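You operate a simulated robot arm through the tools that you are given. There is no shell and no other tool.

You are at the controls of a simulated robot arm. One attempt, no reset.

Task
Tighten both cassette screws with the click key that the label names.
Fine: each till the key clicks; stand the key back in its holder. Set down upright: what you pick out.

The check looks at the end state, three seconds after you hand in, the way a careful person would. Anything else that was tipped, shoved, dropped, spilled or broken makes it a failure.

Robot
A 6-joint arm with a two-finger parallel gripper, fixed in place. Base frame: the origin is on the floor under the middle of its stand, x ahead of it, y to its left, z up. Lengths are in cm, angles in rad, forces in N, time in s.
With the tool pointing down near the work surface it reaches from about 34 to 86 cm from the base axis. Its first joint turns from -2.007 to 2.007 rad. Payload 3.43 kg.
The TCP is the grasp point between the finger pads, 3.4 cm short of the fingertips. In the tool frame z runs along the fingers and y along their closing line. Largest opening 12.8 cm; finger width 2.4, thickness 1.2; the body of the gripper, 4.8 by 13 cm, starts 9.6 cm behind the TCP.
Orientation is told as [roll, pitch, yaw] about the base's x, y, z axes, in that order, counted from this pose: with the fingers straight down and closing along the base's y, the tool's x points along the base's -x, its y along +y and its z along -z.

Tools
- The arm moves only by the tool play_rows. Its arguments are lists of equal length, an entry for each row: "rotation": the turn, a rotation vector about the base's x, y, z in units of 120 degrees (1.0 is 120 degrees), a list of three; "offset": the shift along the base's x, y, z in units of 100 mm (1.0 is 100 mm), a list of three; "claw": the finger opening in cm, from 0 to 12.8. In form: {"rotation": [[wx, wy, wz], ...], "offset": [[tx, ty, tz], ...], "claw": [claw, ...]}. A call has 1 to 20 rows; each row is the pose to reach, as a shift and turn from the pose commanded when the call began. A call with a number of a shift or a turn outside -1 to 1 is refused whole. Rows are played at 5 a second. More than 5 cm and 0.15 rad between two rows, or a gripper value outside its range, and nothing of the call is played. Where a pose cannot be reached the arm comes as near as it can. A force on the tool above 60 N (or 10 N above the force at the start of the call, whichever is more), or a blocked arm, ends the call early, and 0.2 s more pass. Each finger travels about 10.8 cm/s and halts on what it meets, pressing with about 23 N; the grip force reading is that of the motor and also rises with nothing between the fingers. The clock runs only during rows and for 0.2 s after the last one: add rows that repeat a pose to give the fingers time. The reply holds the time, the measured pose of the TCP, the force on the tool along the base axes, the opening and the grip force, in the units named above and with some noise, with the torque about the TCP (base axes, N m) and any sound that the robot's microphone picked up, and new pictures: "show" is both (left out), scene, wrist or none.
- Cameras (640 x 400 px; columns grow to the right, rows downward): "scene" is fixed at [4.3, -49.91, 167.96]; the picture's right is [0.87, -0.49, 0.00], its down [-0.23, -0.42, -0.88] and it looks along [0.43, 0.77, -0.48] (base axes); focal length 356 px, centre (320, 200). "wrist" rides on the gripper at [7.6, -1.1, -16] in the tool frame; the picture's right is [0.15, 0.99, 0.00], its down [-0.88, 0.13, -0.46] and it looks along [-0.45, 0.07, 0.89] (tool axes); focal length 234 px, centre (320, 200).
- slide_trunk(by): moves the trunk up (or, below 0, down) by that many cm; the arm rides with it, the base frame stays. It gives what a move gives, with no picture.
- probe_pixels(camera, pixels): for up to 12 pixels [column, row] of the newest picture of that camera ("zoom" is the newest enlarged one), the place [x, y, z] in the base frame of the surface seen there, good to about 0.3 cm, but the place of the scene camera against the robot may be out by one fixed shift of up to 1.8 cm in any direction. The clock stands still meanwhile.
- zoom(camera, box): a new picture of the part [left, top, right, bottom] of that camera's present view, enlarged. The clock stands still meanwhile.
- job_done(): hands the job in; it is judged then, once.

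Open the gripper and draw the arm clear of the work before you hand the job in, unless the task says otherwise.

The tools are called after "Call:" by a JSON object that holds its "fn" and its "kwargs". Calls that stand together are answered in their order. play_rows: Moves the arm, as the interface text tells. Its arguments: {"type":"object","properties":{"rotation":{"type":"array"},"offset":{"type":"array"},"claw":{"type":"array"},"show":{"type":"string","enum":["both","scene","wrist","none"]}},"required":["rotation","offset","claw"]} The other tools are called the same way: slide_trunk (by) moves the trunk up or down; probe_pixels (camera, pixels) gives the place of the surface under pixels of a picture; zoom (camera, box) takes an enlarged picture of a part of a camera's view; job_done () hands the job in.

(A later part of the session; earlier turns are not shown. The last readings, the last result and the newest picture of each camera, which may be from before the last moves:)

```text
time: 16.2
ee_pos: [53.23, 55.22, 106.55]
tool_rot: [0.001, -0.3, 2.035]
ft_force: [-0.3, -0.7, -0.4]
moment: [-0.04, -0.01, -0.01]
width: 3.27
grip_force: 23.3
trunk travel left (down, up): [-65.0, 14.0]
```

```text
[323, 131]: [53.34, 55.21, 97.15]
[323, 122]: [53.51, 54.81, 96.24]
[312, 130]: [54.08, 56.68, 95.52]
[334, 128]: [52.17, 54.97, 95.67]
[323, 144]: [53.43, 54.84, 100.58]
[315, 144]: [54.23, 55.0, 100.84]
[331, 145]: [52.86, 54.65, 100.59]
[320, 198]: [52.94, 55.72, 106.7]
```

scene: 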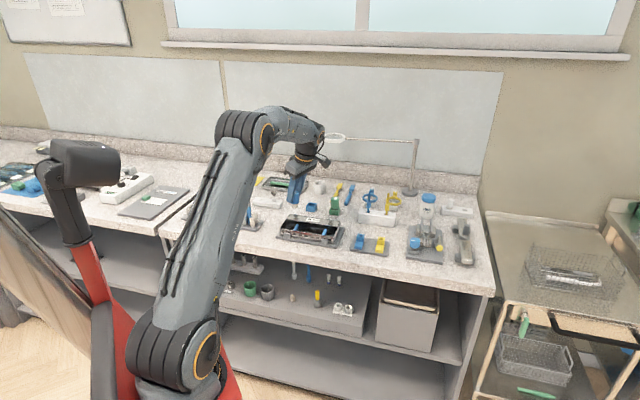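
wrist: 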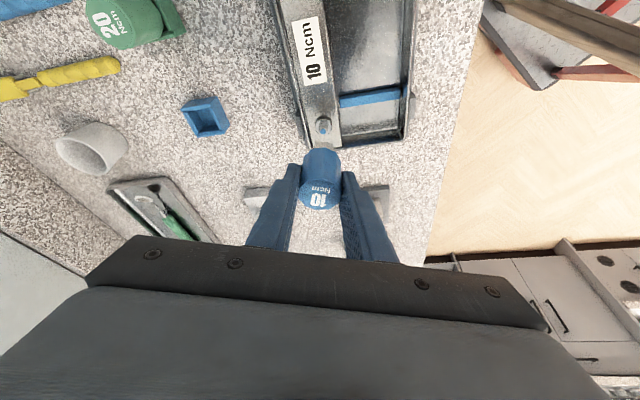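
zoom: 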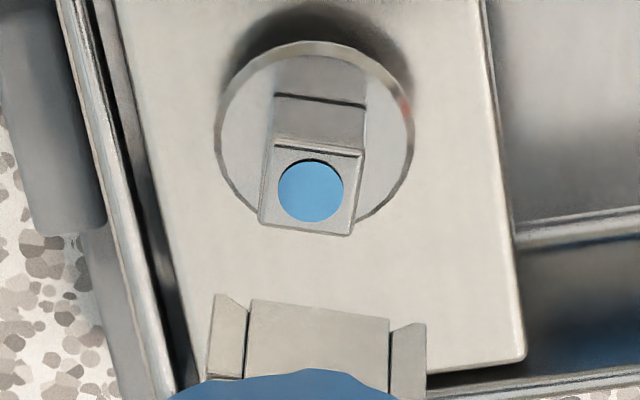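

Edges of head and socket are parallel (both slope ≈8° in the zoom), and triangulation puts the screw within ~0.15 cm of the key axis. I shift +0.12 in x and descend 2.3 cm so the socket is just above the head, then look again.

Call:
{"fn": "play_rows", "kwargs": {"rotation": [[0, 0, 0], [0, 0, 0], [0, 0, 0], [0, 0, 0], [0, 0, 0]], "offset": [[0.012, 0, -0.05], [0.012, 0, -0.1], [0.012, 0, -0.17], [0.012, 0, -0.23], [0.012, 0, -0.23]], "claw": [2.6, 2.6, 2.6, 2.6, 2.6], "show": "wrist"}}

Call:
{"fn": "zoom", "kwargs": {"camera": "wrist", "box": [296, 125, 352, 160]}}

Call:
{"fn": "zoom", "kwargs": {"camera": "scene", "box": [272, 195, 320, 225]}}

```text
time: 17.4
ee_pos: [53.53, 55.33, 104.16]
tool_rot: [0.0, -0.3, 2.034]
ft_force: [-0.4, 0.3, -1.5]
moment: [-0.02, -0.02, -0.01]
width: 3.29
grip_force: 22.8
trunk travel left (down, up): [-65.0, 14.0]
```

wrist: 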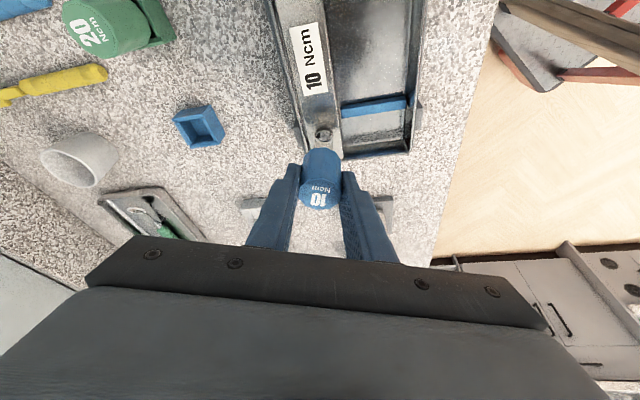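

```text
11.43 times, centred on (324, 142) of wrist
```

zoom: 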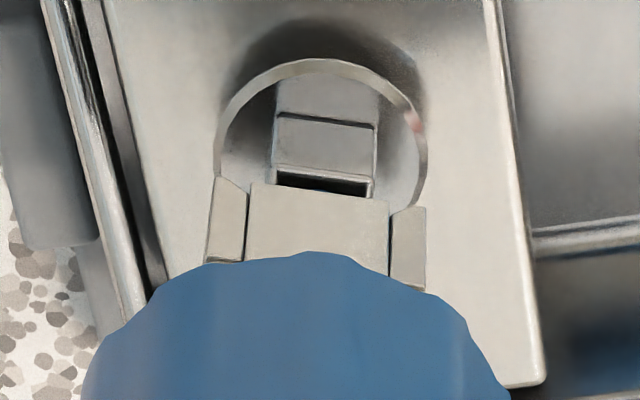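

```text
13.33 times, centred on (296, 210) of scene
```

zoom: 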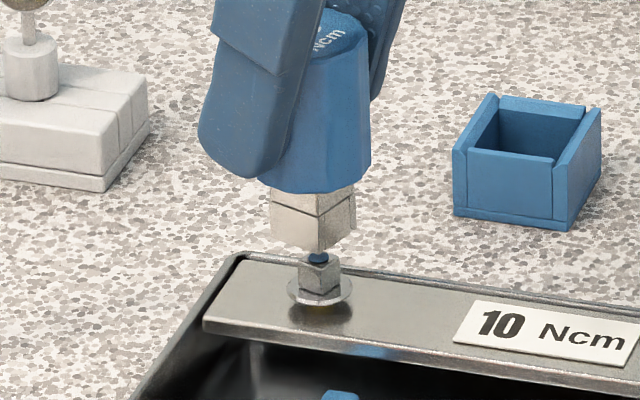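

Wrist and scene zooms agree: orientation matches, and the head sits ~0.17 cm toward the camera from the socket centre. I correct by (+0.04,−0.17) and descend 1.2 cm in small steps, watching the force.

Call:
{"fn": "play_rows", "kwargs": {"rotation": [[0, 0, 0], [0, 0, 0], [0, 0, 0], [0, 0, 0], [0, 0, 0], [0, 0, 0], [0, 0, 0]], "offset": [[0.004, -0.017, 0], [0.004, -0.017, -0.03], [0.004, -0.017, -0.06], [0.004, -0.017, -0.08], [0.004, -0.017, -0.1], [0.004, -0.017, -0.12], [0.004, -0.017, -0.12]], "claw": [2.6, 2.6, 2.6, 2.6, 2.6, 2.6, 2.6], "show": "wrist"}}

Call:
{"fn": "zoom", "kwargs": {"camera": "wrist", "box": [296, 125, 352, 160]}}

Call:
{"fn": "zoom", "kwargs": {"camera": "scene", "box": [272, 195, 320, 225]}}

```text
time: 19.0
ee_pos: [53.43, 55.01, 103.06]
tool_rot: [0.001, -0.301, 2.033]
ft_force: [-1.0, 0.2, -0.7]
moment: [0.0, 0.0, -0.01]
width: 3.25
grip_force: 22.9
trunk travel left (down, up): [-65.0, 14.0]
```

wrist: 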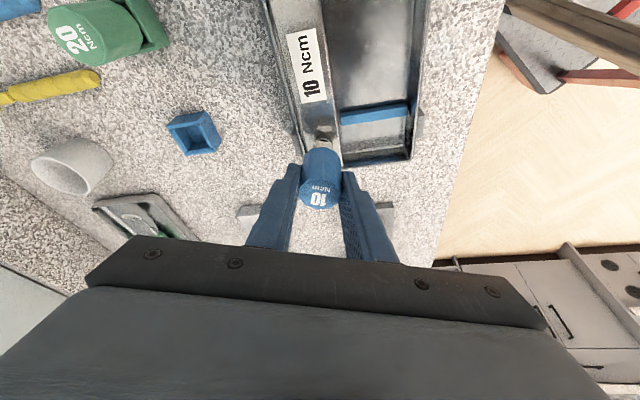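

```text
11.43 times, centred on (324, 142) of wrist
```

zoom: 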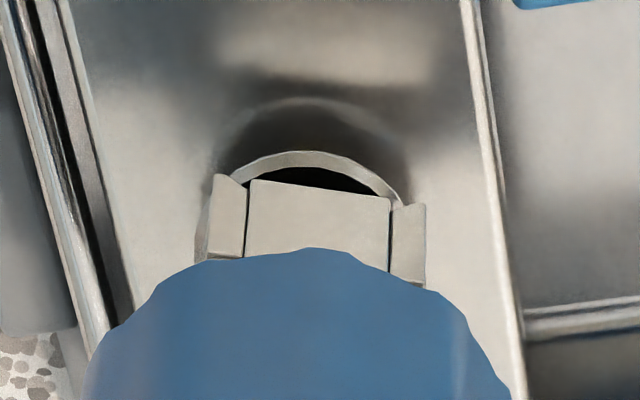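

```text
13.33 times, centred on (296, 210) of scene
```

zoom: 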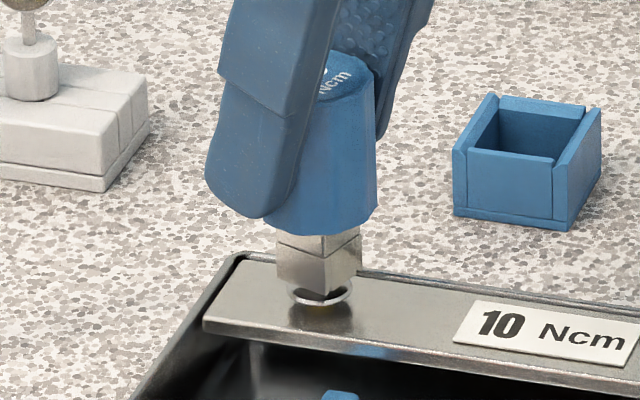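

The socket is over the head with no force (scene zoom: shaft bottom just above flange at (320,300)). I descend another 0.25 cm to get fuller engagement.

Call:
{"fn": "play_rows", "kwargs": {"rotation": [[0, 0, 0], [0, 0, 0], [0, 0, 0], [0, 0, 0]], "offset": [[0, 0, -0.01], [0, 0, -0.018], [0, 0, -0.025], [0, 0, -0.025]], "claw": [2.6, 2.6, 2.6, 2.6], "show": "wrist"}}

Call:
{"fn": "zoom", "kwargs": {"camera": "wrist", "box": [296, 125, 352, 160]}}

Call:
{"fn": "zoom", "kwargs": {"camera": "scene", "box": [272, 195, 320, 225]}}

```text
time: 20.0
ee_pos: [53.45, 55.13, 102.7]
tool_rot: [-0.001, -0.3, 2.032]
ft_force: [0.2, 0.7, -0.6]
moment: [-0.02, -0.01, 0.01]
width: 3.29
grip_force: 23.1
trunk travel left (down, up): [-65.0, 14.0]
```

wrist: 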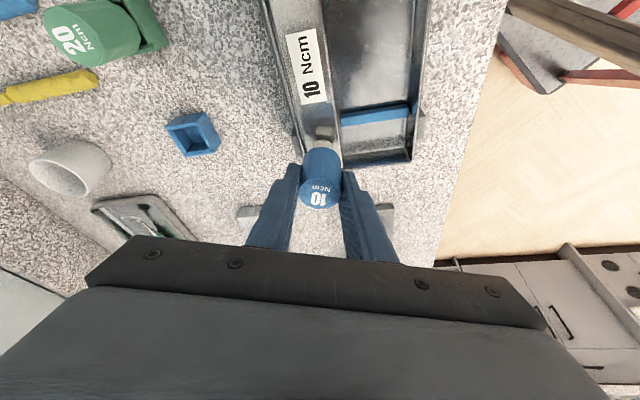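

```text
11.43 times, centred on (324, 142) of wrist
```

zoom: 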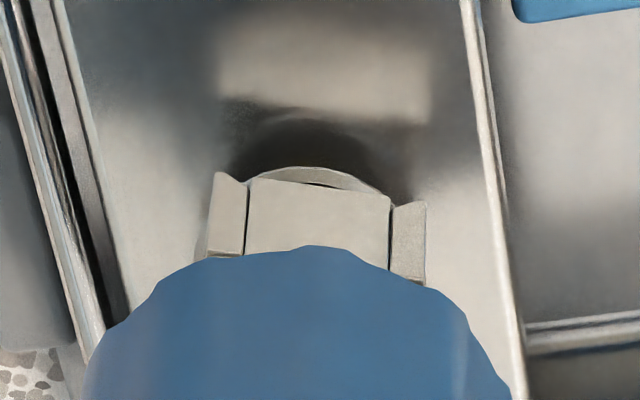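

```text
13.33 times, centred on (296, 210) of scene
```

zoom: 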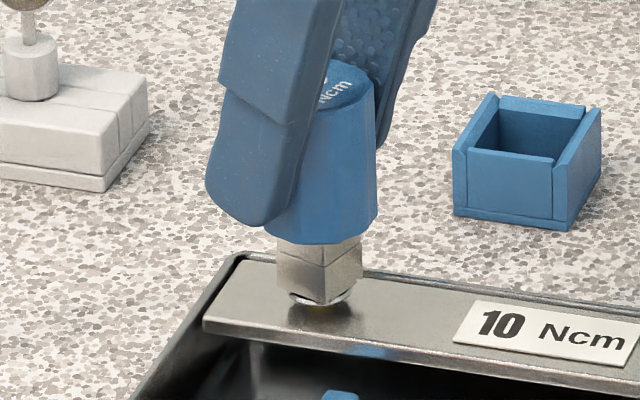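

Still no force and the socket encloses the head down to the flange. I start turning clockwise (negative about z) by 30° in small rows and watch torque and sound.

Call:
{"fn": "play_rows", "kwargs": {"rotation": [[0, 0, -0.0417], [0, 0, -0.0833], [0, 0, -0.125], [0, 0, -0.1667], [0, 0, -0.2083], [0, 0, -0.25], [0, 0, -0.25]], "offset": [[0, 0, 0], [0, 0, 0], [0, 0, 0], [0, 0, 0], [0, 0, 0], [0, 0, 0], [0, 0, 0]], "claw": [2.6, 2.6, 2.6, 2.6, 2.6, 2.6, 2.6], "show": "wrist"}}

Call:
{"fn": "zoom", "kwargs": {"camera": "scene", "box": [272, 195, 320, 225]}}

```text
time: 21.6
ee_pos: [53.4, 55.18, 102.77]
tool_rot: [0.0, -0.301, 1.51]
ft_force: [-3.0, 1.1, -1.4]
moment: [0.04, 0.14, 0.04]
width: 3.27
grip_force: 23.0
trunk travel left (down, up): [-65.0, 14.0]
```

wrist: 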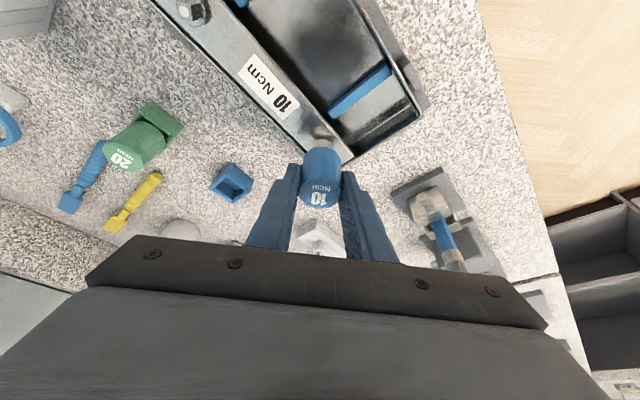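

```text
13.33 times, centred on (296, 210) of scene
```

zoom: 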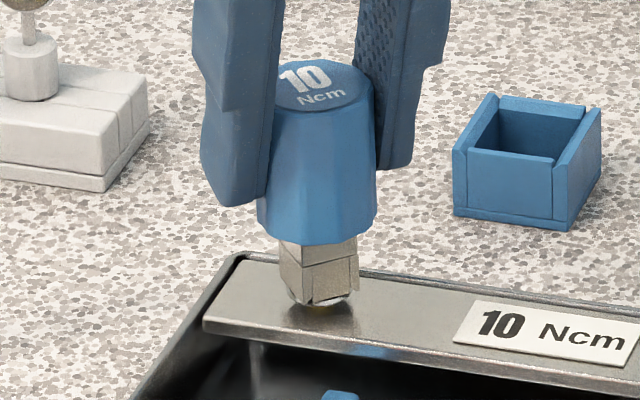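

No click yet; a slight side load (-3,+1) N appears. I ease by −0.05 in x and continue another 30° clockwise.

Call:
{"fn": "play_rows", "kwargs": {"rotation": [[0, 0, -0.0417], [0, 0, -0.0833], [0, 0, -0.125], [0, 0, -0.1667], [0, 0, -0.2083], [0, 0, -0.25], [0, 0, -0.25]], "offset": [[-0.005, 0.002, 0], [-0.005, 0.002, 0], [-0.005, 0.002, 0], [-0.005, 0.002, 0], [-0.005, 0.002, 0], [-0.005, 0.002, 0], [-0.005, 0.002, 0]], "claw": [2.6, 2.6, 2.6, 2.6, 2.6, 2.6, 2.6], "show": "none"}}

Call:
{"fn": "zoom", "kwargs": {"camera": "scene", "box": [272, 195, 320, 225]}}

```text
time: 23.2
ee_pos: [53.48, 55.16, 102.79]
tool_rot: [0.001, -0.302, 0.986]
ft_force: [-3.8, 1.7, -1.7]
moment: [0.11, 0.24, 0.0]
width: 3.28
grip_force: 23.6
trunk travel left (down, up): [-65.0, 14.0]
```

```text
13.33 times, centred on (296, 210) of scene
```

zoom: 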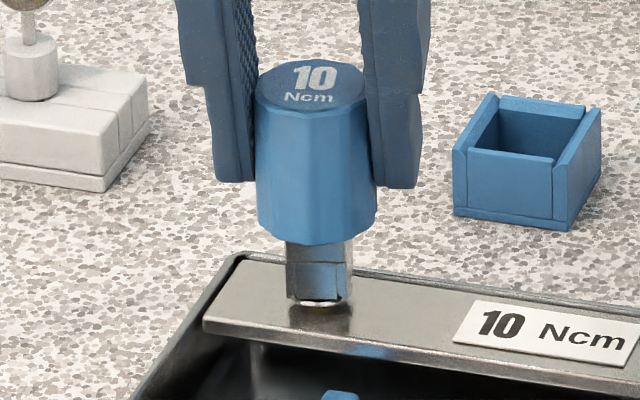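

Side load is (-3.8,1.7) N, still small. I ease the key a bit more in (−x,+y) and keep turning 30° clockwise.

Call:
{"fn": "play_rows", "kwargs": {"rotation": [[0, 0, -0.0417], [0, 0, -0.0833], [0, 0, -0.125], [0, 0, -0.1667], [0, 0, -0.2083], [0, 0, -0.25], [0, 0, -0.25]], "offset": [[-0.008, 0.004, 0], [-0.008, 0.004, 0], [-0.008, 0.004, 0], [-0.008, 0.004, 0], [-0.008, 0.004, 0], [-0.008, 0.004, 0], [-0.008, 0.004, 0]], "claw": [2.6, 2.6, 2.6, 2.6, 2.6, 2.6, 2.6], "show": "wrist"}}

Call:
{"fn": "zoom", "kwargs": {"camera": "wrist", "box": [280, 120, 360, 170]}}

Call:
{"fn": "zoom", "kwargs": {"camera": "scene", "box": [272, 195, 320, 225]}}

```text
time: 24.8
ee_pos: [53.38, 55.16, 102.76]
tool_rot: [-0.001, -0.3, 0.462]
ft_force: [-0.5, -1.3, 0.8]
moment: [-0.03, 0.0, -0.05]
width: 3.24
grip_force: 23.1
trunk travel left (down, up): [-65.0, 14.0]
```

wrist: 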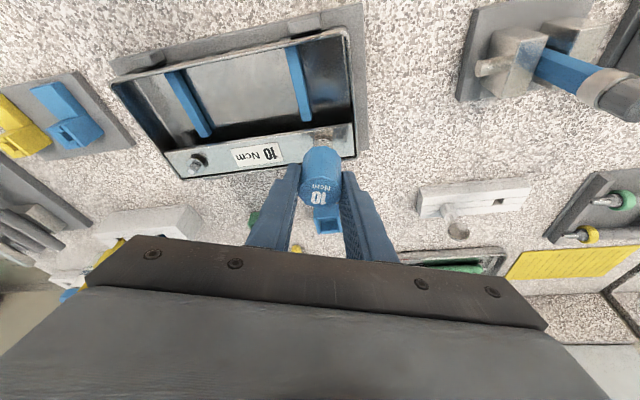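

```text
8.00 times, centred on (320, 145) of wrist
```

zoom: 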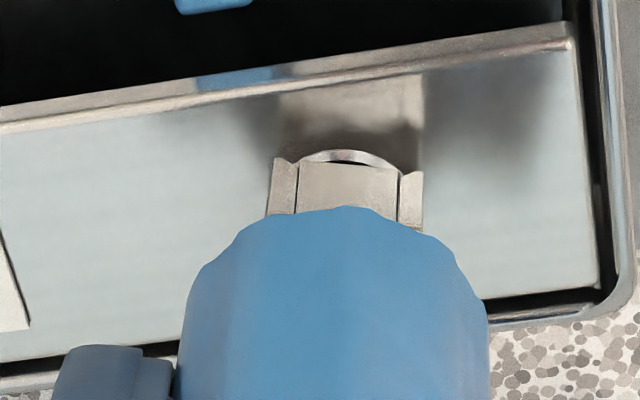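

```text
13.33 times, centred on (296, 210) of scene
```

zoom: 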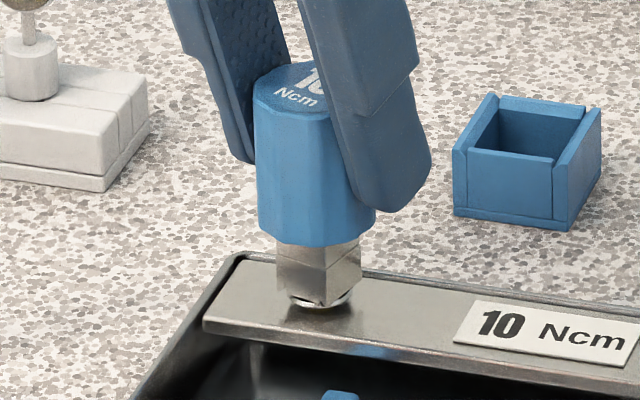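

Loads are near zero again after 90° of turning, with no click. I continue 45° clockwise.

Call:
{"fn": "play_rows", "kwargs": {"rotation": [[0, 0, -0.0417], [0, 0, -0.0833], [0, 0, -0.125], [0, 0, -0.1667], [0, 0, -0.2083], [0, 0, -0.25], [0, 0, -0.2917], [0, 0, -0.3333], [0, 0, -0.375], [0, 0, -0.375]], "offset": [[0, 0, 0], [0, 0, 0], [0, 0, 0], [0, 0, 0], [0, 0, 0], [0, 0, 0], [0, 0, 0], [0, 0, 0], [0, 0, 0], [0, 0, 0]], "claw": [2.6, 2.6, 2.6, 2.6, 2.6, 2.6, 2.6, 2.6, 2.6, 2.6], "show": "none"}}

Call:
{"fn": "zoom", "kwargs": {"camera": "scene", "box": [272, 195, 320, 225]}}

```text
time: 27.0
ee_pos: [53.28, 55.18, 102.71]
tool_rot: [0.001, -0.301, -0.322]
ft_force: [2.5, 5.9, -1.0]
moment: [0.29, -0.12, 0.0]
width: 3.27
grip_force: 22.5
trunk travel left (down, up): [-65.0, 14.0]
```

```text
13.33 times, centred on (296, 210) of scene
```

zoom: 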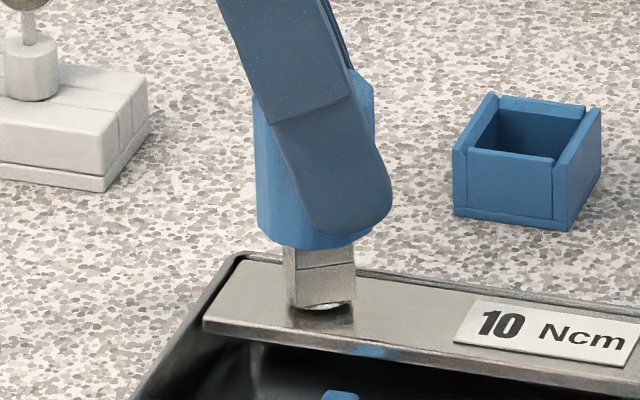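

Loads remain light (side ~6 N, consistent with driving the loose screw). I continue another 45° clockwise.

Call:
{"fn": "play_rows", "kwargs": {"rotation": [[0, 0, -0.0417], [0, 0, -0.0833], [0, 0, -0.125], [0, 0, -0.1667], [0, 0, -0.2083], [0, 0, -0.25], [0, 0, -0.2917], [0, 0, -0.3333], [0, 0, -0.375], [0, 0, -0.375]], "offset": [[0.003, 0.005, 0], [0.003, 0.005, 0], [0.003, 0.005, 0], [0.003, 0.005, 0], [0.003, 0.005, 0], [0.003, 0.005, 0], [0.003, 0.005, 0], [0.003, 0.005, 0], [0.003, 0.005, 0], [0.003, 0.005, 0]], "claw": [2.6, 2.6, 2.6, 2.6, 2.6, 2.6, 2.6, 2.6, 2.6, 2.6], "show": "both"}}

Call:
{"fn": "zoom", "kwargs": {"camera": "scene", "box": [272, 195, 320, 225]}}

Call:
{"fn": "zoom", "kwargs": {"camera": "wrist", "box": [280, 120, 360, 170]}}

```text
time: 29.2
ee_pos: [53.39, 55.35, 102.75]
tool_rot: [0.0, -0.302, -1.109]
ft_force: [-0.2, 0.7, -0.2]
moment: [0.08, 0.03, -0.02]
width: 3.26
grip_force: 23.7
trunk travel left (down, up): [-65.0, 14.0]
```

scene: 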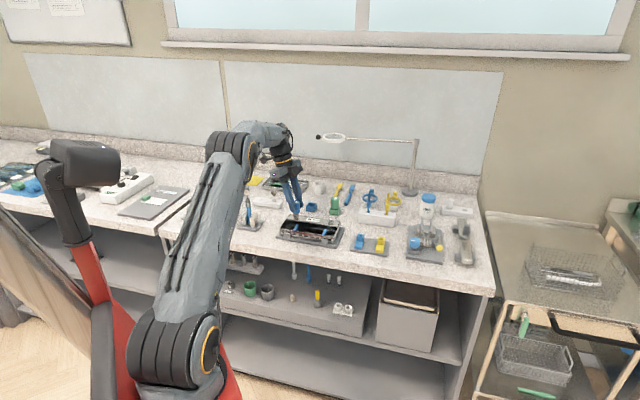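
wrist: 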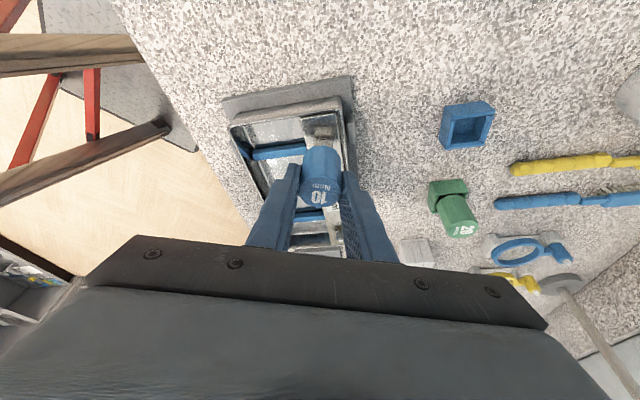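

```text
13.33 times, centred on (296, 210) of scene
```

zoom: 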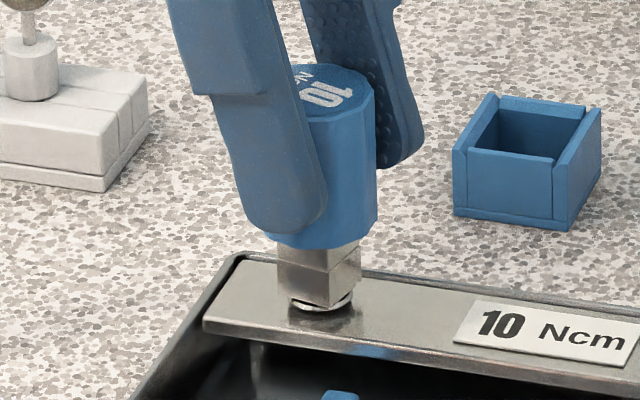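

```text
8.00 times, centred on (320, 145) of wrist
```

zoom: 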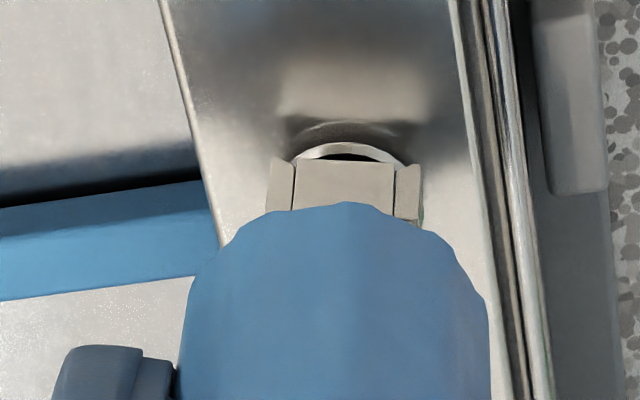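

The flange now shows a bit lower under the socket, so the screw is moving down. I follow 0.1 cm down and turn another 45° clockwise.

Call:
{"fn": "play_rows", "kwargs": {"rotation": [[0, 0, -0.0417], [0, 0, -0.0833], [0, 0, -0.125], [0, 0, -0.1667], [0, 0, -0.2083], [0, 0, -0.25], [0, 0, -0.2917], [0, 0, -0.3333], [0, 0, -0.375], [0, 0, -0.375]], "offset": [[0, 0, -0.005], [0, 0, -0.01], [0, 0, -0.012], [0, 0, -0.012], [0, 0, -0.012], [0, 0, -0.012], [0, 0, -0.012], [0, 0, -0.012], [0, 0, -0.012], [0, 0, -0.012]], "claw": [2.6, 2.6, 2.6, 2.6, 2.6, 2.6, 2.6, 2.6, 2.6, 2.6], "show": "wrist"}}

Call:
{"fn": "zoom", "kwargs": {"camera": "scene", "box": [272, 195, 320, 225]}}

Call:
{"fn": "zoom", "kwargs": {"camera": "wrist", "box": [280, 120, 360, 170]}}

```text
time: 31.4
ee_pos: [53.32, 55.22, 102.53]
tool_rot: [0.0, -0.3, -1.895]
ft_force: [1.2, 3.6, -0.9]
moment: [0.17, -0.05, 0.04]
width: 3.25
grip_force: 23.0
trunk travel left (down, up): [-65.0, 14.0]
```

wrist: 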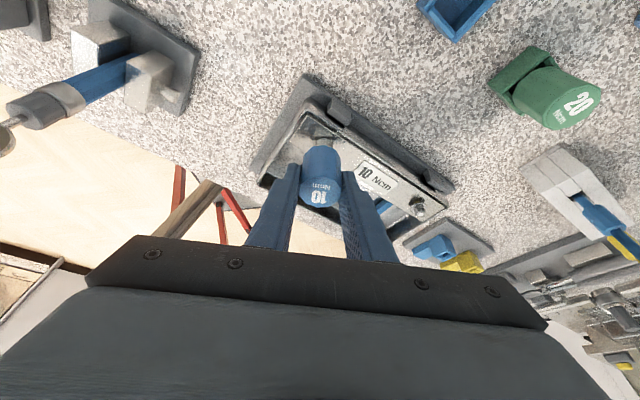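

```text
13.33 times, centred on (296, 210) of scene
```

zoom: 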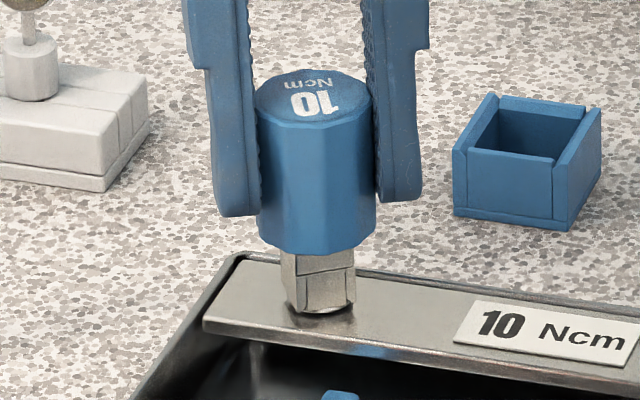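

```text
8.00 times, centred on (320, 145) of wrist
```

zoom: 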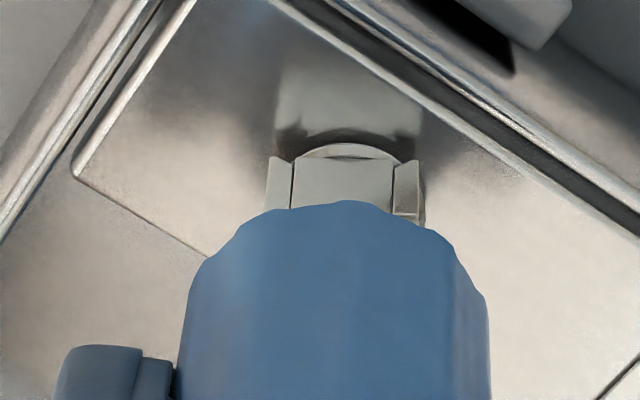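

The flange is nearly on the plate now (zoom (345,150)), no click yet at 225° of turn. I continue in smaller bites, 30° clockwise.

Call:
{"fn": "play_rows", "kwargs": {"rotation": [[0, 0, -0.0417], [0, 0, -0.0833], [0, 0, -0.125], [0, 0, -0.1667], [0, 0, -0.2083], [0, 0, -0.25], [0, 0, -0.25]], "offset": [[0, 0, 0], [0, 0, 0], [0, 0, 0], [0, 0, 0], [0, 0, 0], [0, 0, 0], [0, 0, 0]], "claw": [2.6, 2.6, 2.6, 2.6, 2.6, 2.6, 2.6], "show": "wrist"}}

Call:
{"fn": "zoom", "kwargs": {"camera": "wrist", "box": [280, 120, 360, 170]}}

```text
time: 33.0
ee_pos: [53.42, 55.18, 102.58]
tool_rot: [-0.002, -0.3, -2.155]
ft_force: [0.8, 0.9, -0.8]
moment: [0.03, -0.07, 0.02]
width: 3.29
grip_force: 23.0
out of reach, approached as far as the arm can: row 4, 5, 6, 7
trunk travel left (down, up): [-65.0, 14.0]
```

wrist: 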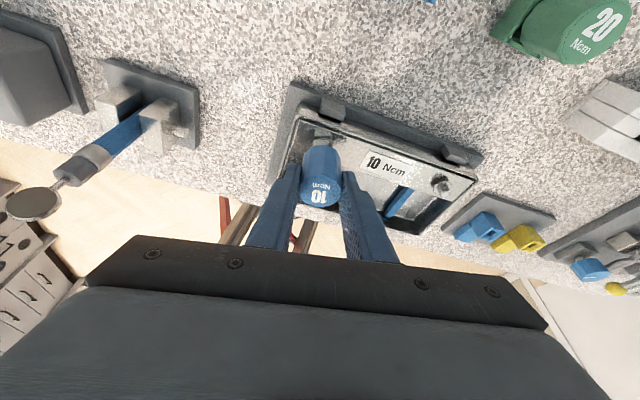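

```text
8.00 times, centred on (320, 145) of wrist
```

zoom: 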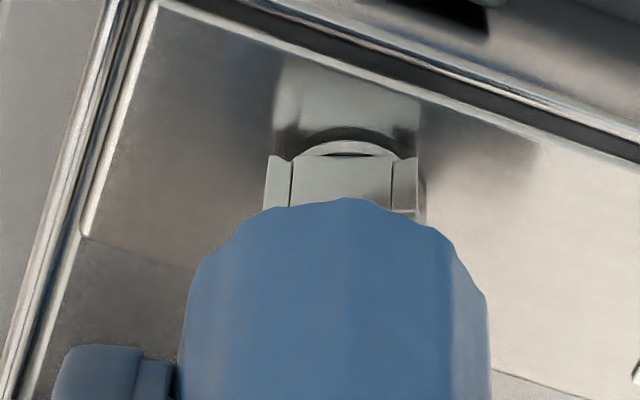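

The arm reached its turning limit at yaw −2.155 without a click (240° turned so far). I lift the key 2.3 cm off the head to look at the screw and then re-engage from the other side of the range.

Call:
{"fn": "play_rows", "kwargs": {"rotation": [[0, 0, 0], [0, 0, 0], [0, 0, 0], [0, 0, 0], [0, 0, 0], [0, 0, 0]], "offset": [[0, 0, 0.04], [0, 0, 0.08], [0, 0, 0.12], [0, 0, 0.18], [0, 0, 0.23], [0, 0, 0.23]], "claw": [2.6, 2.6, 2.6, 2.6, 2.6, 2.6], "show": "wrist"}}

Call:
{"fn": "zoom", "kwargs": {"camera": "wrist", "box": [296, 115, 352, 150]}}

Call:
{"fn": "zoom", "kwargs": {"camera": "scene", "box": [272, 195, 320, 225]}}

```text
time: 34.4
ee_pos: [53.23, 55.18, 104.9]
tool_rot: [-0.002, -0.301, -2.156]
ft_force: [0.6, 0.1, -1.2]
moment: [0.01, -0.03, 0.01]
width: 3.29
grip_force: 22.9
trunk travel left (down, up): [-65.0, 14.0]
```

wrist: 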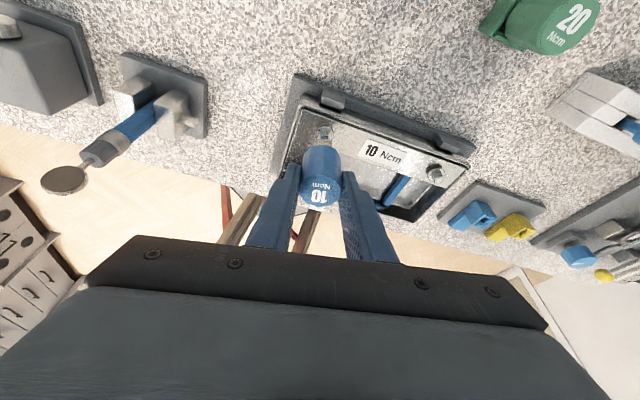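

```text
11.43 times, centred on (324, 132) of wrist
```

zoom: 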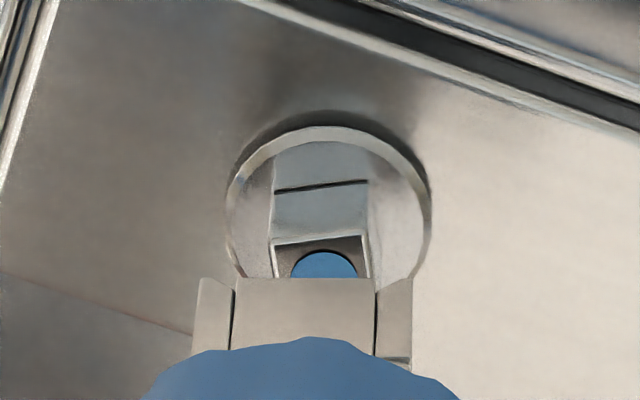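

```text
13.33 times, centred on (296, 210) of scene
```

zoom: 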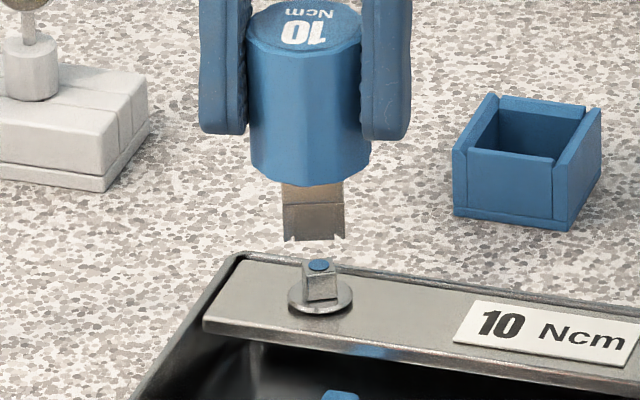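

The screw has sunk visibly and its head lags the socket by ~6° (edge slopes −5.6° vs 0°); the socket sits ~0.14 cm off sideways. I correct position by (+0.11,−0.09) and rotate back +90° as the first part of a +276° return.

Call:
{"fn": "play_rows", "kwargs": {"rotation": [[0, 0, 0.065], [0, 0, 0.13], [0, 0, 0.195], [0, 0, 0.26], [0, 0, 0.325], [0, 0, 0.39], [0, 0, 0.455], [0, 0, 0.52], [0, 0, 0.585], [0, 0, 0.65], [0, 0, 0.715], [0, 0, 0.78], [0, 0, 0.82], [0, 0, 0.82]], "offset": [[0.011, -0.009, 0], [0.011, -0.009, 0], [0.011, -0.009, 0], [0.011, -0.009, 0], [0.011, -0.009, 0], [0.011, -0.009, 0], [0.011, -0.009, 0], [0.011, -0.009, 0], [0.011, -0.009, 0], [0.011, -0.009, 0], [0.011, -0.009, 0], [0.011, -0.009, 0], [0.011, -0.009, 0], [0.011, -0.009, 0]], "claw": [2.6, 2.6, 2.6, 2.6, 2.6, 2.6, 2.6, 2.6, 2.6, 2.6, 2.6, 2.6, 2.6, 2.6], "show": "none"}}

Call:
{"fn": "play_rows", "kwargs": {"rotation": [[0, 0, 0.065], [0, 0, 0.13], [0, 0, 0.195], [0, 0, 0.26], [0, 0, 0.325], [0, 0, 0.39], [0, 0, 0.455], [0, 0, 0.52], [0, 0, 0.585], [0, 0, 0.65], [0, 0, 0.715], [0, 0, 0.78], [0, 0, 0.82], [0, 0, 0.82]], "offset": [[0, 0, 0], [0, 0, 0], [0, 0, 0], [0, 0, 0], [0, 0, 0], [0, 0, 0], [0, 0, 0], [0, 0, 0], [0, 0, 0], [0, 0, 0], [0, 0, 0], [0, 0, 0], [0, 0, 0], [0, 0, 0]], "claw": [2.6, 2.6, 2.6, 2.6, 2.6, 2.6, 2.6, 2.6, 2.6, 2.6, 2.6, 2.6, 2.6, 2.6], "show": "none"}}

```text
time: 37.4
ee_pos: [53.47, 55.19, 104.96]
tool_rot: [0.001, -0.302, -0.437]
ft_force: [-0.3, -0.1, -0.2]
moment: [0.01, -0.01, 0.0]
width: 3.26
grip_force: 22.9
trunk travel left (down, up): [-65.0, 14.0]
```

```text
time: 40.4
ee_pos: [53.48, 55.15, 104.97]
tool_rot: [-0.001, -0.3, 1.28]
ft_force: [0.4, -0.5, -1.3]
moment: [0.0, -0.03, -0.02]
width: 3.28
grip_force: 22.8
trunk travel left (down, up): [-65.0, 14.0]
```

Yaw is now 1.28, still free. I rotate the remaining 1.38 rad to yaw 2.66, which matches the head's present orientation, then look.

Call:
{"fn": "play_rows", "kwargs": {"rotation": [[0, 0, 0.066], [0, 0, 0.132], [0, 0, 0.198], [0, 0, 0.264], [0, 0, 0.33], [0, 0, 0.396], [0, 0, 0.462], [0, 0, 0.528], [0, 0, 0.594], [0, 0, 0.659], [0, 0, 0.659]], "offset": [[0, 0, 0], [0, 0, 0], [0, 0, 0], [0, 0, 0], [0, 0, 0], [0, 0, 0], [0, 0, 0], [0, 0, 0], [0, 0, 0], [0, 0, 0], [0, 0, 0]], "claw": [2.6, 2.6, 2.6, 2.6, 2.6, 2.6, 2.6, 2.6, 2.6, 2.6, 2.6], "show": "wrist"}}

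Call:
{"fn": "zoom", "kwargs": {"camera": "wrist", "box": [296, 115, 352, 150]}}

Call:
{"fn": "zoom", "kwargs": {"camera": "scene", "box": [272, 195, 320, 225]}}

```text
time: 42.8
ee_pos: [53.51, 55.18, 104.92]
tool_rot: [0.001, -0.301, 2.662]
ft_force: [0.4, 0.2, -0.7]
moment: [-0.02, 0.02, -0.02]
width: 3.27
grip_force: 22.8
trunk travel left (down, up): [-65.0, 14.0]
```

wrist: 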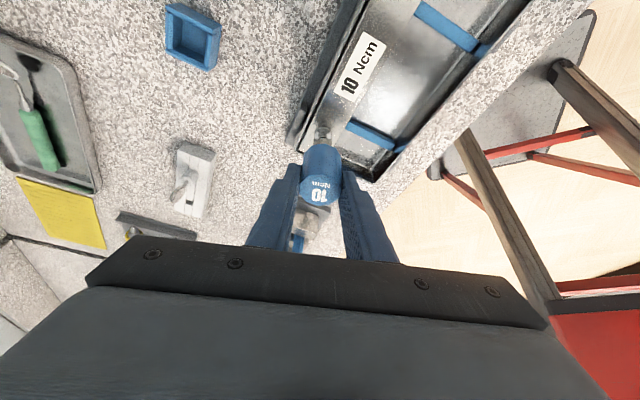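

```text
11.43 times, centred on (324, 132) of wrist
```

zoom: 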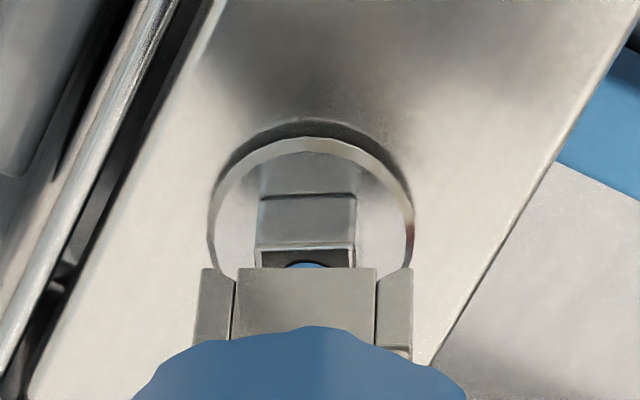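

```text
13.33 times, centred on (296, 210) of scene
```

zoom: 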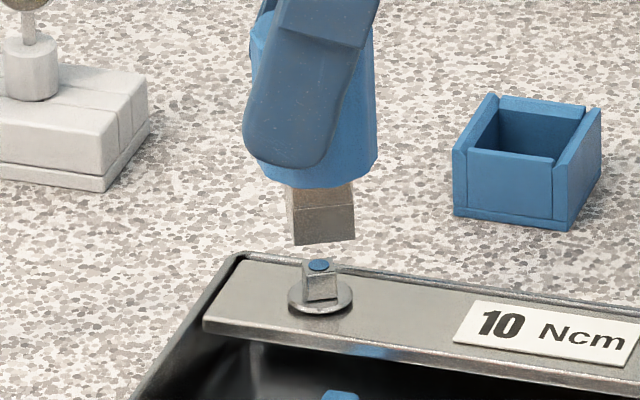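

Orientation and sideways alignment look good (both edges flat, head centre x≈306 vs socket 307). But the socket's edge sits higher in the picture than before, so the key may have slid or tilted in the grip; I zoom to check the whole key.

Call:
{"fn": "zoom", "kwargs": {"camera": "scene", "box": [270, 170, 334, 220]}}

Call:
{"fn": "zoom", "kwargs": {"camera": "wrist", "box": [272, 125, 368, 220]}}

Call:
{"fn": "probe_pixels", "kwargs": {"camera": "wrist", "pixels": [[320, 195], [320, 189], [320, 203], [312, 195], [328, 195], [323, 140], [316, 141], [330, 141], [322, 150], [322, 165]]}}

```text
8.00 times, centred on (302, 195) of scene
```

zoom: 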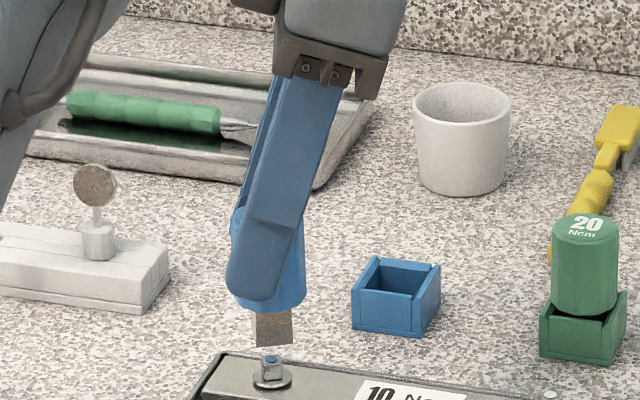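

```text
4.21 times, centred on (320, 172) of wrist
```

zoom: 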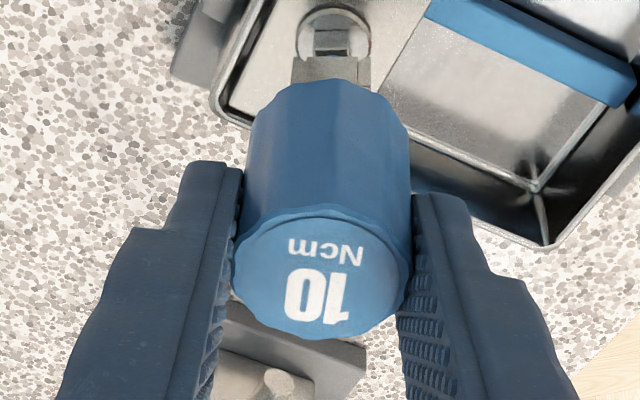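

```text
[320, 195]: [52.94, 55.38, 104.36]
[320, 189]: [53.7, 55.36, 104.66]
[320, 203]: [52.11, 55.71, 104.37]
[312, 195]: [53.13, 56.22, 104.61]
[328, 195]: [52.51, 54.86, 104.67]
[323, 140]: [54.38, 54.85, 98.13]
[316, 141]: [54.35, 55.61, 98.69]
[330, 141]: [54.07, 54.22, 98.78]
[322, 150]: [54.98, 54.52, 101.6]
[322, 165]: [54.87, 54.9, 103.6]
```

The key has crept ~0.55 cm down in the grip but stays upright; the socket centre is ~0.12 cm off the TCP axis toward the camera. I shift by (−0.12,+0.06) and descend 2.1 cm over the head.

Call:
{"fn": "play_rows", "kwargs": {"rotation": [[0, 0, 0], [0, 0, 0], [0, 0, 0], [0, 0, 0], [0, 0, 0], [0, 0, 0], [0, 0, 0]], "offset": [[-0.012, 0.006, -0.04], [-0.012, 0.006, -0.08], [-0.012, 0.006, -0.12], [-0.012, 0.006, -0.15], [-0.012, 0.006, -0.18], [-0.012, 0.006, -0.21], [-0.012, 0.006, -0.21]], "claw": [2.6, 2.6, 2.6, 2.6, 2.6, 2.6, 2.6], "show": "wrist"}}

Call:
{"fn": "zoom", "kwargs": {"camera": "wrist", "box": [296, 115, 352, 150]}}

Call:
{"fn": "zoom", "kwargs": {"camera": "scene", "box": [272, 195, 320, 225]}}

```text
time: 44.4
ee_pos: [53.37, 55.22, 102.83]
tool_rot: [0.0, -0.3, 2.66]
ft_force: [0.2, 0.2, -1.2]
moment: [0.0, -0.01, 0.01]
width: 3.25
grip_force: 22.8
trunk travel left (down, up): [-65.0, 14.0]
```

wrist: 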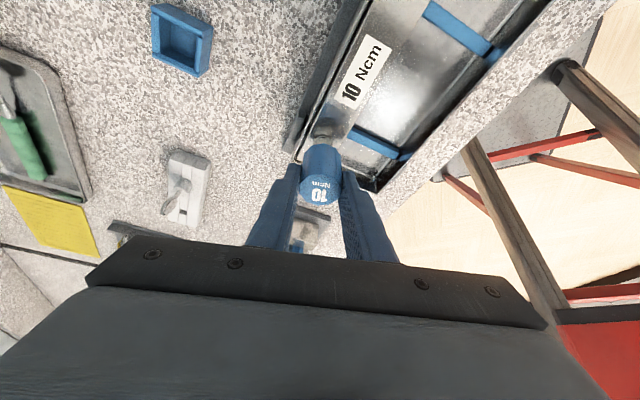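

```text
11.43 times, centred on (324, 132) of wrist
```

zoom: 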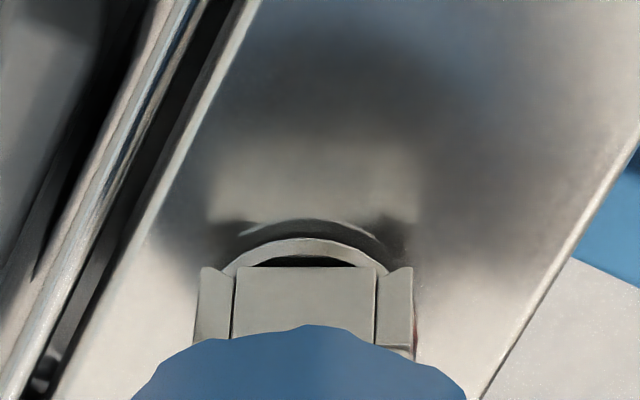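

```text
13.33 times, centred on (296, 210) of scene
```

zoom: 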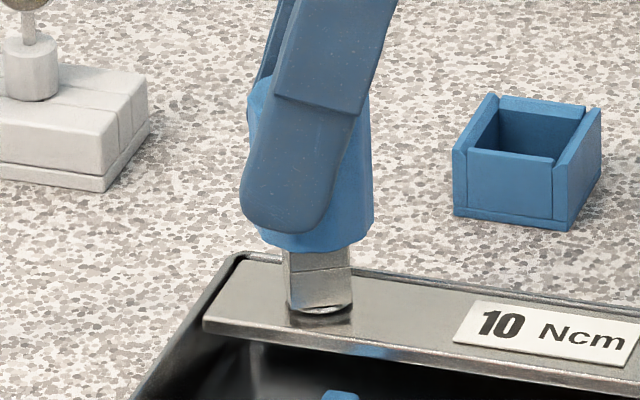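

Re-engaged with no force. I turn 45° clockwise with a slight offset compensation to keep the socket on the screw's axis.

Call:
{"fn": "play_rows", "kwargs": {"rotation": [[0, 0, -0.054], [0, 0, -0.107], [0, 0, -0.161], [0, 0, -0.214], [0, 0, -0.268], [0, 0, -0.322], [0, 0, -0.375], [0, 0, -0.375]], "offset": [[0.001, 0.001, -0.002], [0.002, 0.002, -0.004], [0.003, 0.003, -0.006], [0.004, 0.004, -0.008], [0.005, 0.005, -0.008], [0.006, 0.006, -0.008], [0.007, 0.006, -0.008], [0.007, 0.006, -0.008]], "claw": [2.6, 2.6, 2.6, 2.6, 2.6, 2.6, 2.6, 2.6], "show": "none"}}

Call:
{"fn": "zoom", "kwargs": {"camera": "scene", "box": [272, 195, 320, 225]}}

```text
time: 46.2
ee_pos: [53.46, 55.33, 102.63]
tool_rot: [0.0, -0.299, 1.872]
ft_force: [0.6, -3.6, 0.2]
moment: [-0.23, -0.02, 0.03]
width: 3.22
grip_force: 22.9
trunk travel left (down, up): [-65.0, 14.0]
```

```text
13.33 times, centred on (296, 210) of scene
```

zoom: 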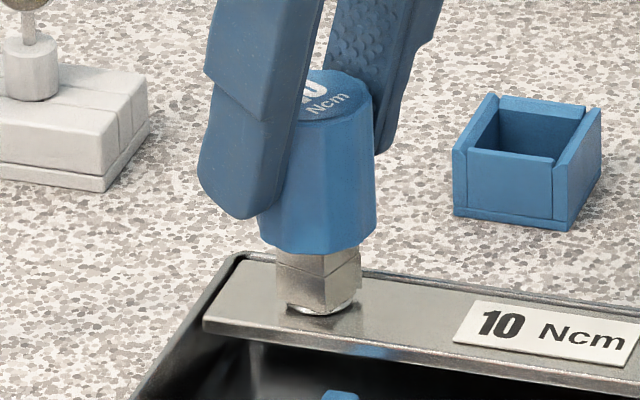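

No click yet; light side load −3.6 N in y. I turn on another 45° with compensation.

Call:
{"fn": "play_rows", "kwargs": {"rotation": [[0, 0, -0.054], [0, 0, -0.107], [0, 0, -0.161], [0, 0, -0.214], [0, 0, -0.268], [0, 0, -0.322], [0, 0, -0.375], [0, 0, -0.375]], "offset": [[0.001, -0.002, 0], [0.002, -0.004, 0], [0.003, -0.006, 0], [0.005, -0.006, 0], [0.006, -0.006, 0], [0.008, -0.006, 0], [0.009, -0.006, 0], [0.009, -0.006, 0]], "claw": [2.6, 2.6, 2.6, 2.6, 2.6, 2.6, 2.6, 2.6], "show": "wrist"}}

Call:
{"fn": "zoom", "kwargs": {"camera": "wrist", "box": [296, 115, 352, 150]}}

Call:
{"fn": "zoom", "kwargs": {"camera": "scene", "box": [272, 195, 320, 225]}}

```text
time: 48.0
ee_pos: [53.49, 55.32, 102.7]
tool_rot: [0.001, -0.3, 1.088]
ft_force: [-4.7, 0.0, 0.7]
moment: [-0.01, 0.34, 0.03]
width: 3.27
grip_force: 22.2
trunk travel left (down, up): [-65.0, 14.0]
```

wrist: 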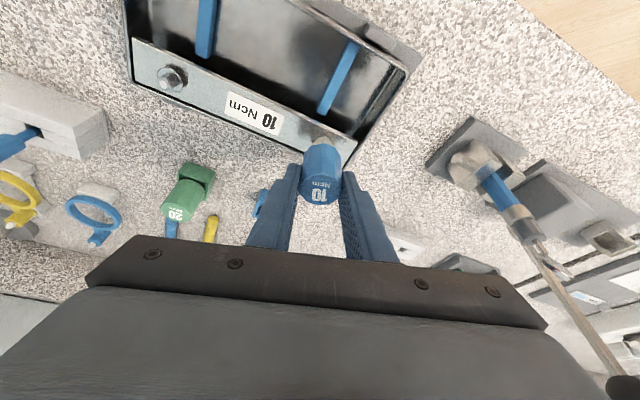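

```text
11.43 times, centred on (324, 132) of wrist
```

zoom: 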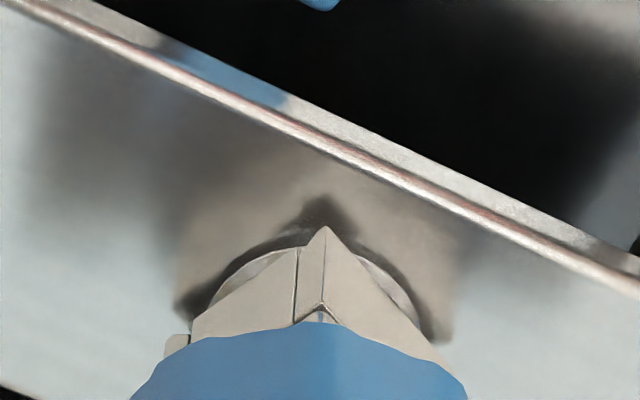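

```text
13.33 times, centred on (296, 210) of scene
```

zoom: 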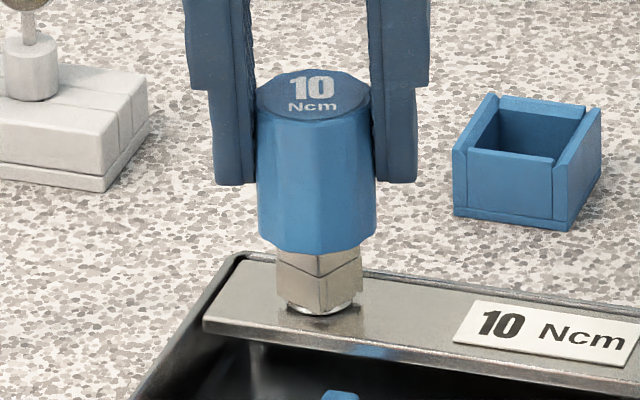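

The wrist zoom shows the socket now turned ~45° against the knob, so the screw is taking torque and the key is winding up. I continue in 15° bites, watching for the click.

Call:
{"fn": "play_rows", "kwargs": {"rotation": [[0, 0, -0.03], [0, 0, -0.06], [0, 0, -0.09], [0, 0, -0.125], [0, 0, -0.125]], "offset": [[0, 0, 0], [0, 0, 0], [0, 0, 0], [0, 0, 0], [0, 0, 0]], "claw": [2.6, 2.6, 2.6, 2.6, 2.6], "show": "wrist"}}

Call:
{"fn": "zoom", "kwargs": {"camera": "wrist", "box": [296, 115, 352, 150]}}

Call:
{"fn": "zoom", "kwargs": {"camera": "wrist", "box": [272, 125, 368, 220]}}

```text
time: 49.2
ee_pos: [53.33, 55.17, 102.87]
tool_rot: [0.001, -0.3, 0.827]
ft_force: [-7.8, -0.3, 0.3]
moment: [0.02, 0.44, 0.02]
width: 3.25
grip_force: 23.2
trunk travel left (down, up): [-65.0, 14.0]
```

wrist: 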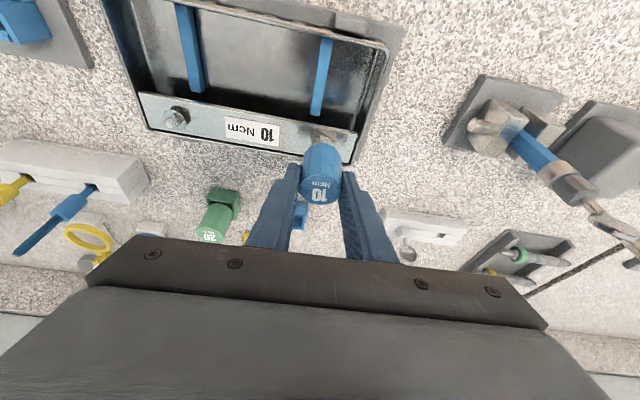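

```text
11.43 times, centred on (324, 132) of wrist
```

zoom: 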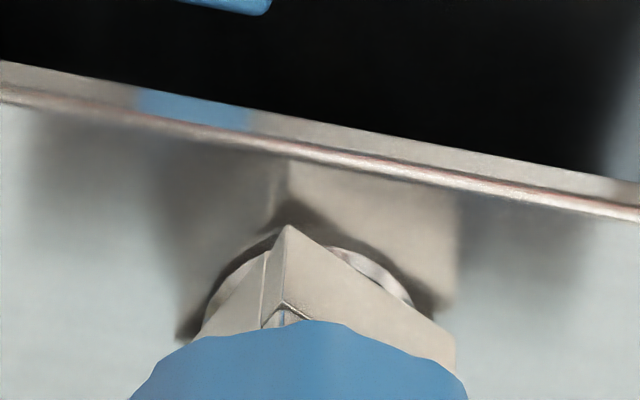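

```text
4.21 times, centred on (320, 172) of wrist
```

zoom: 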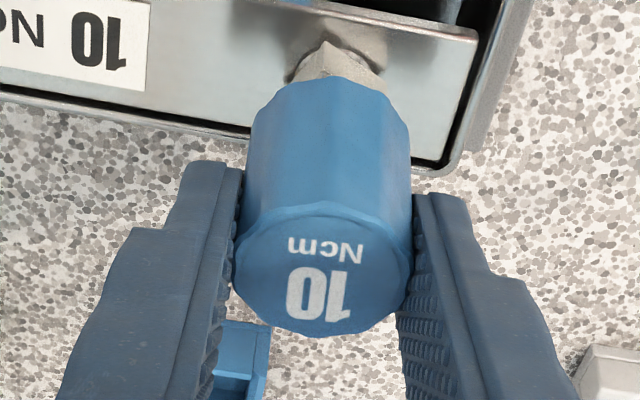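

The socket lags the knob by ~58° now, so torque builds; side load is −7.8 N in x. I ease −0.1 cm in x and turn another 15°.

Call:
{"fn": "play_rows", "kwargs": {"rotation": [[0, 0, 0], [0, 0, -0.03], [0, 0, -0.06], [0, 0, -0.09], [0, 0, -0.125], [0, 0, -0.125]], "offset": [[-0.01, 0, 0], [-0.01, 0, 0], [-0.01, 0, 0], [-0.01, 0, 0], [-0.01, 0, 0], [-0.01, 0, 0]], "claw": [2.6, 2.6, 2.6, 2.6, 2.6, 2.6], "show": "wrist"}}

Call:
{"fn": "zoom", "kwargs": {"camera": "wrist", "box": [280, 115, 360, 165]}}

Call:
{"fn": "zoom", "kwargs": {"camera": "scene", "box": [272, 195, 320, 225]}}

```text
time: 50.6
ee_pos: [53.43, 55.42, 102.79]
tool_rot: [0.001, -0.301, 0.564]
ft_force: [-0.8, 2.4, 2.0]
moment: [0.2, -0.04, 0.07]
width: 3.26
grip_force: 23.1
trunk travel left (down, up): [-65.0, 14.0]
```

wrist: 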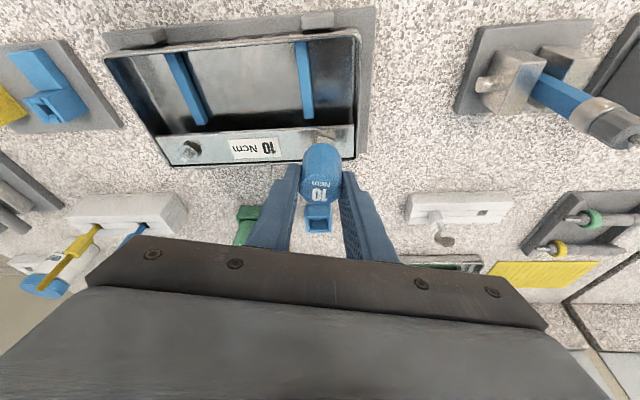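

```text
8.00 times, centred on (320, 140) of wrist
```

zoom: 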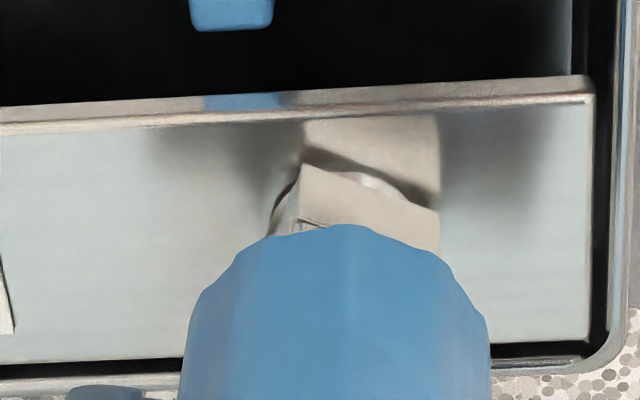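

```text
13.33 times, centred on (296, 210) of scene
```

zoom: 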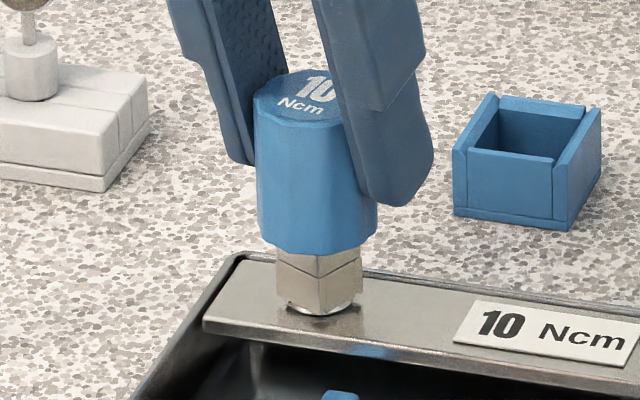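

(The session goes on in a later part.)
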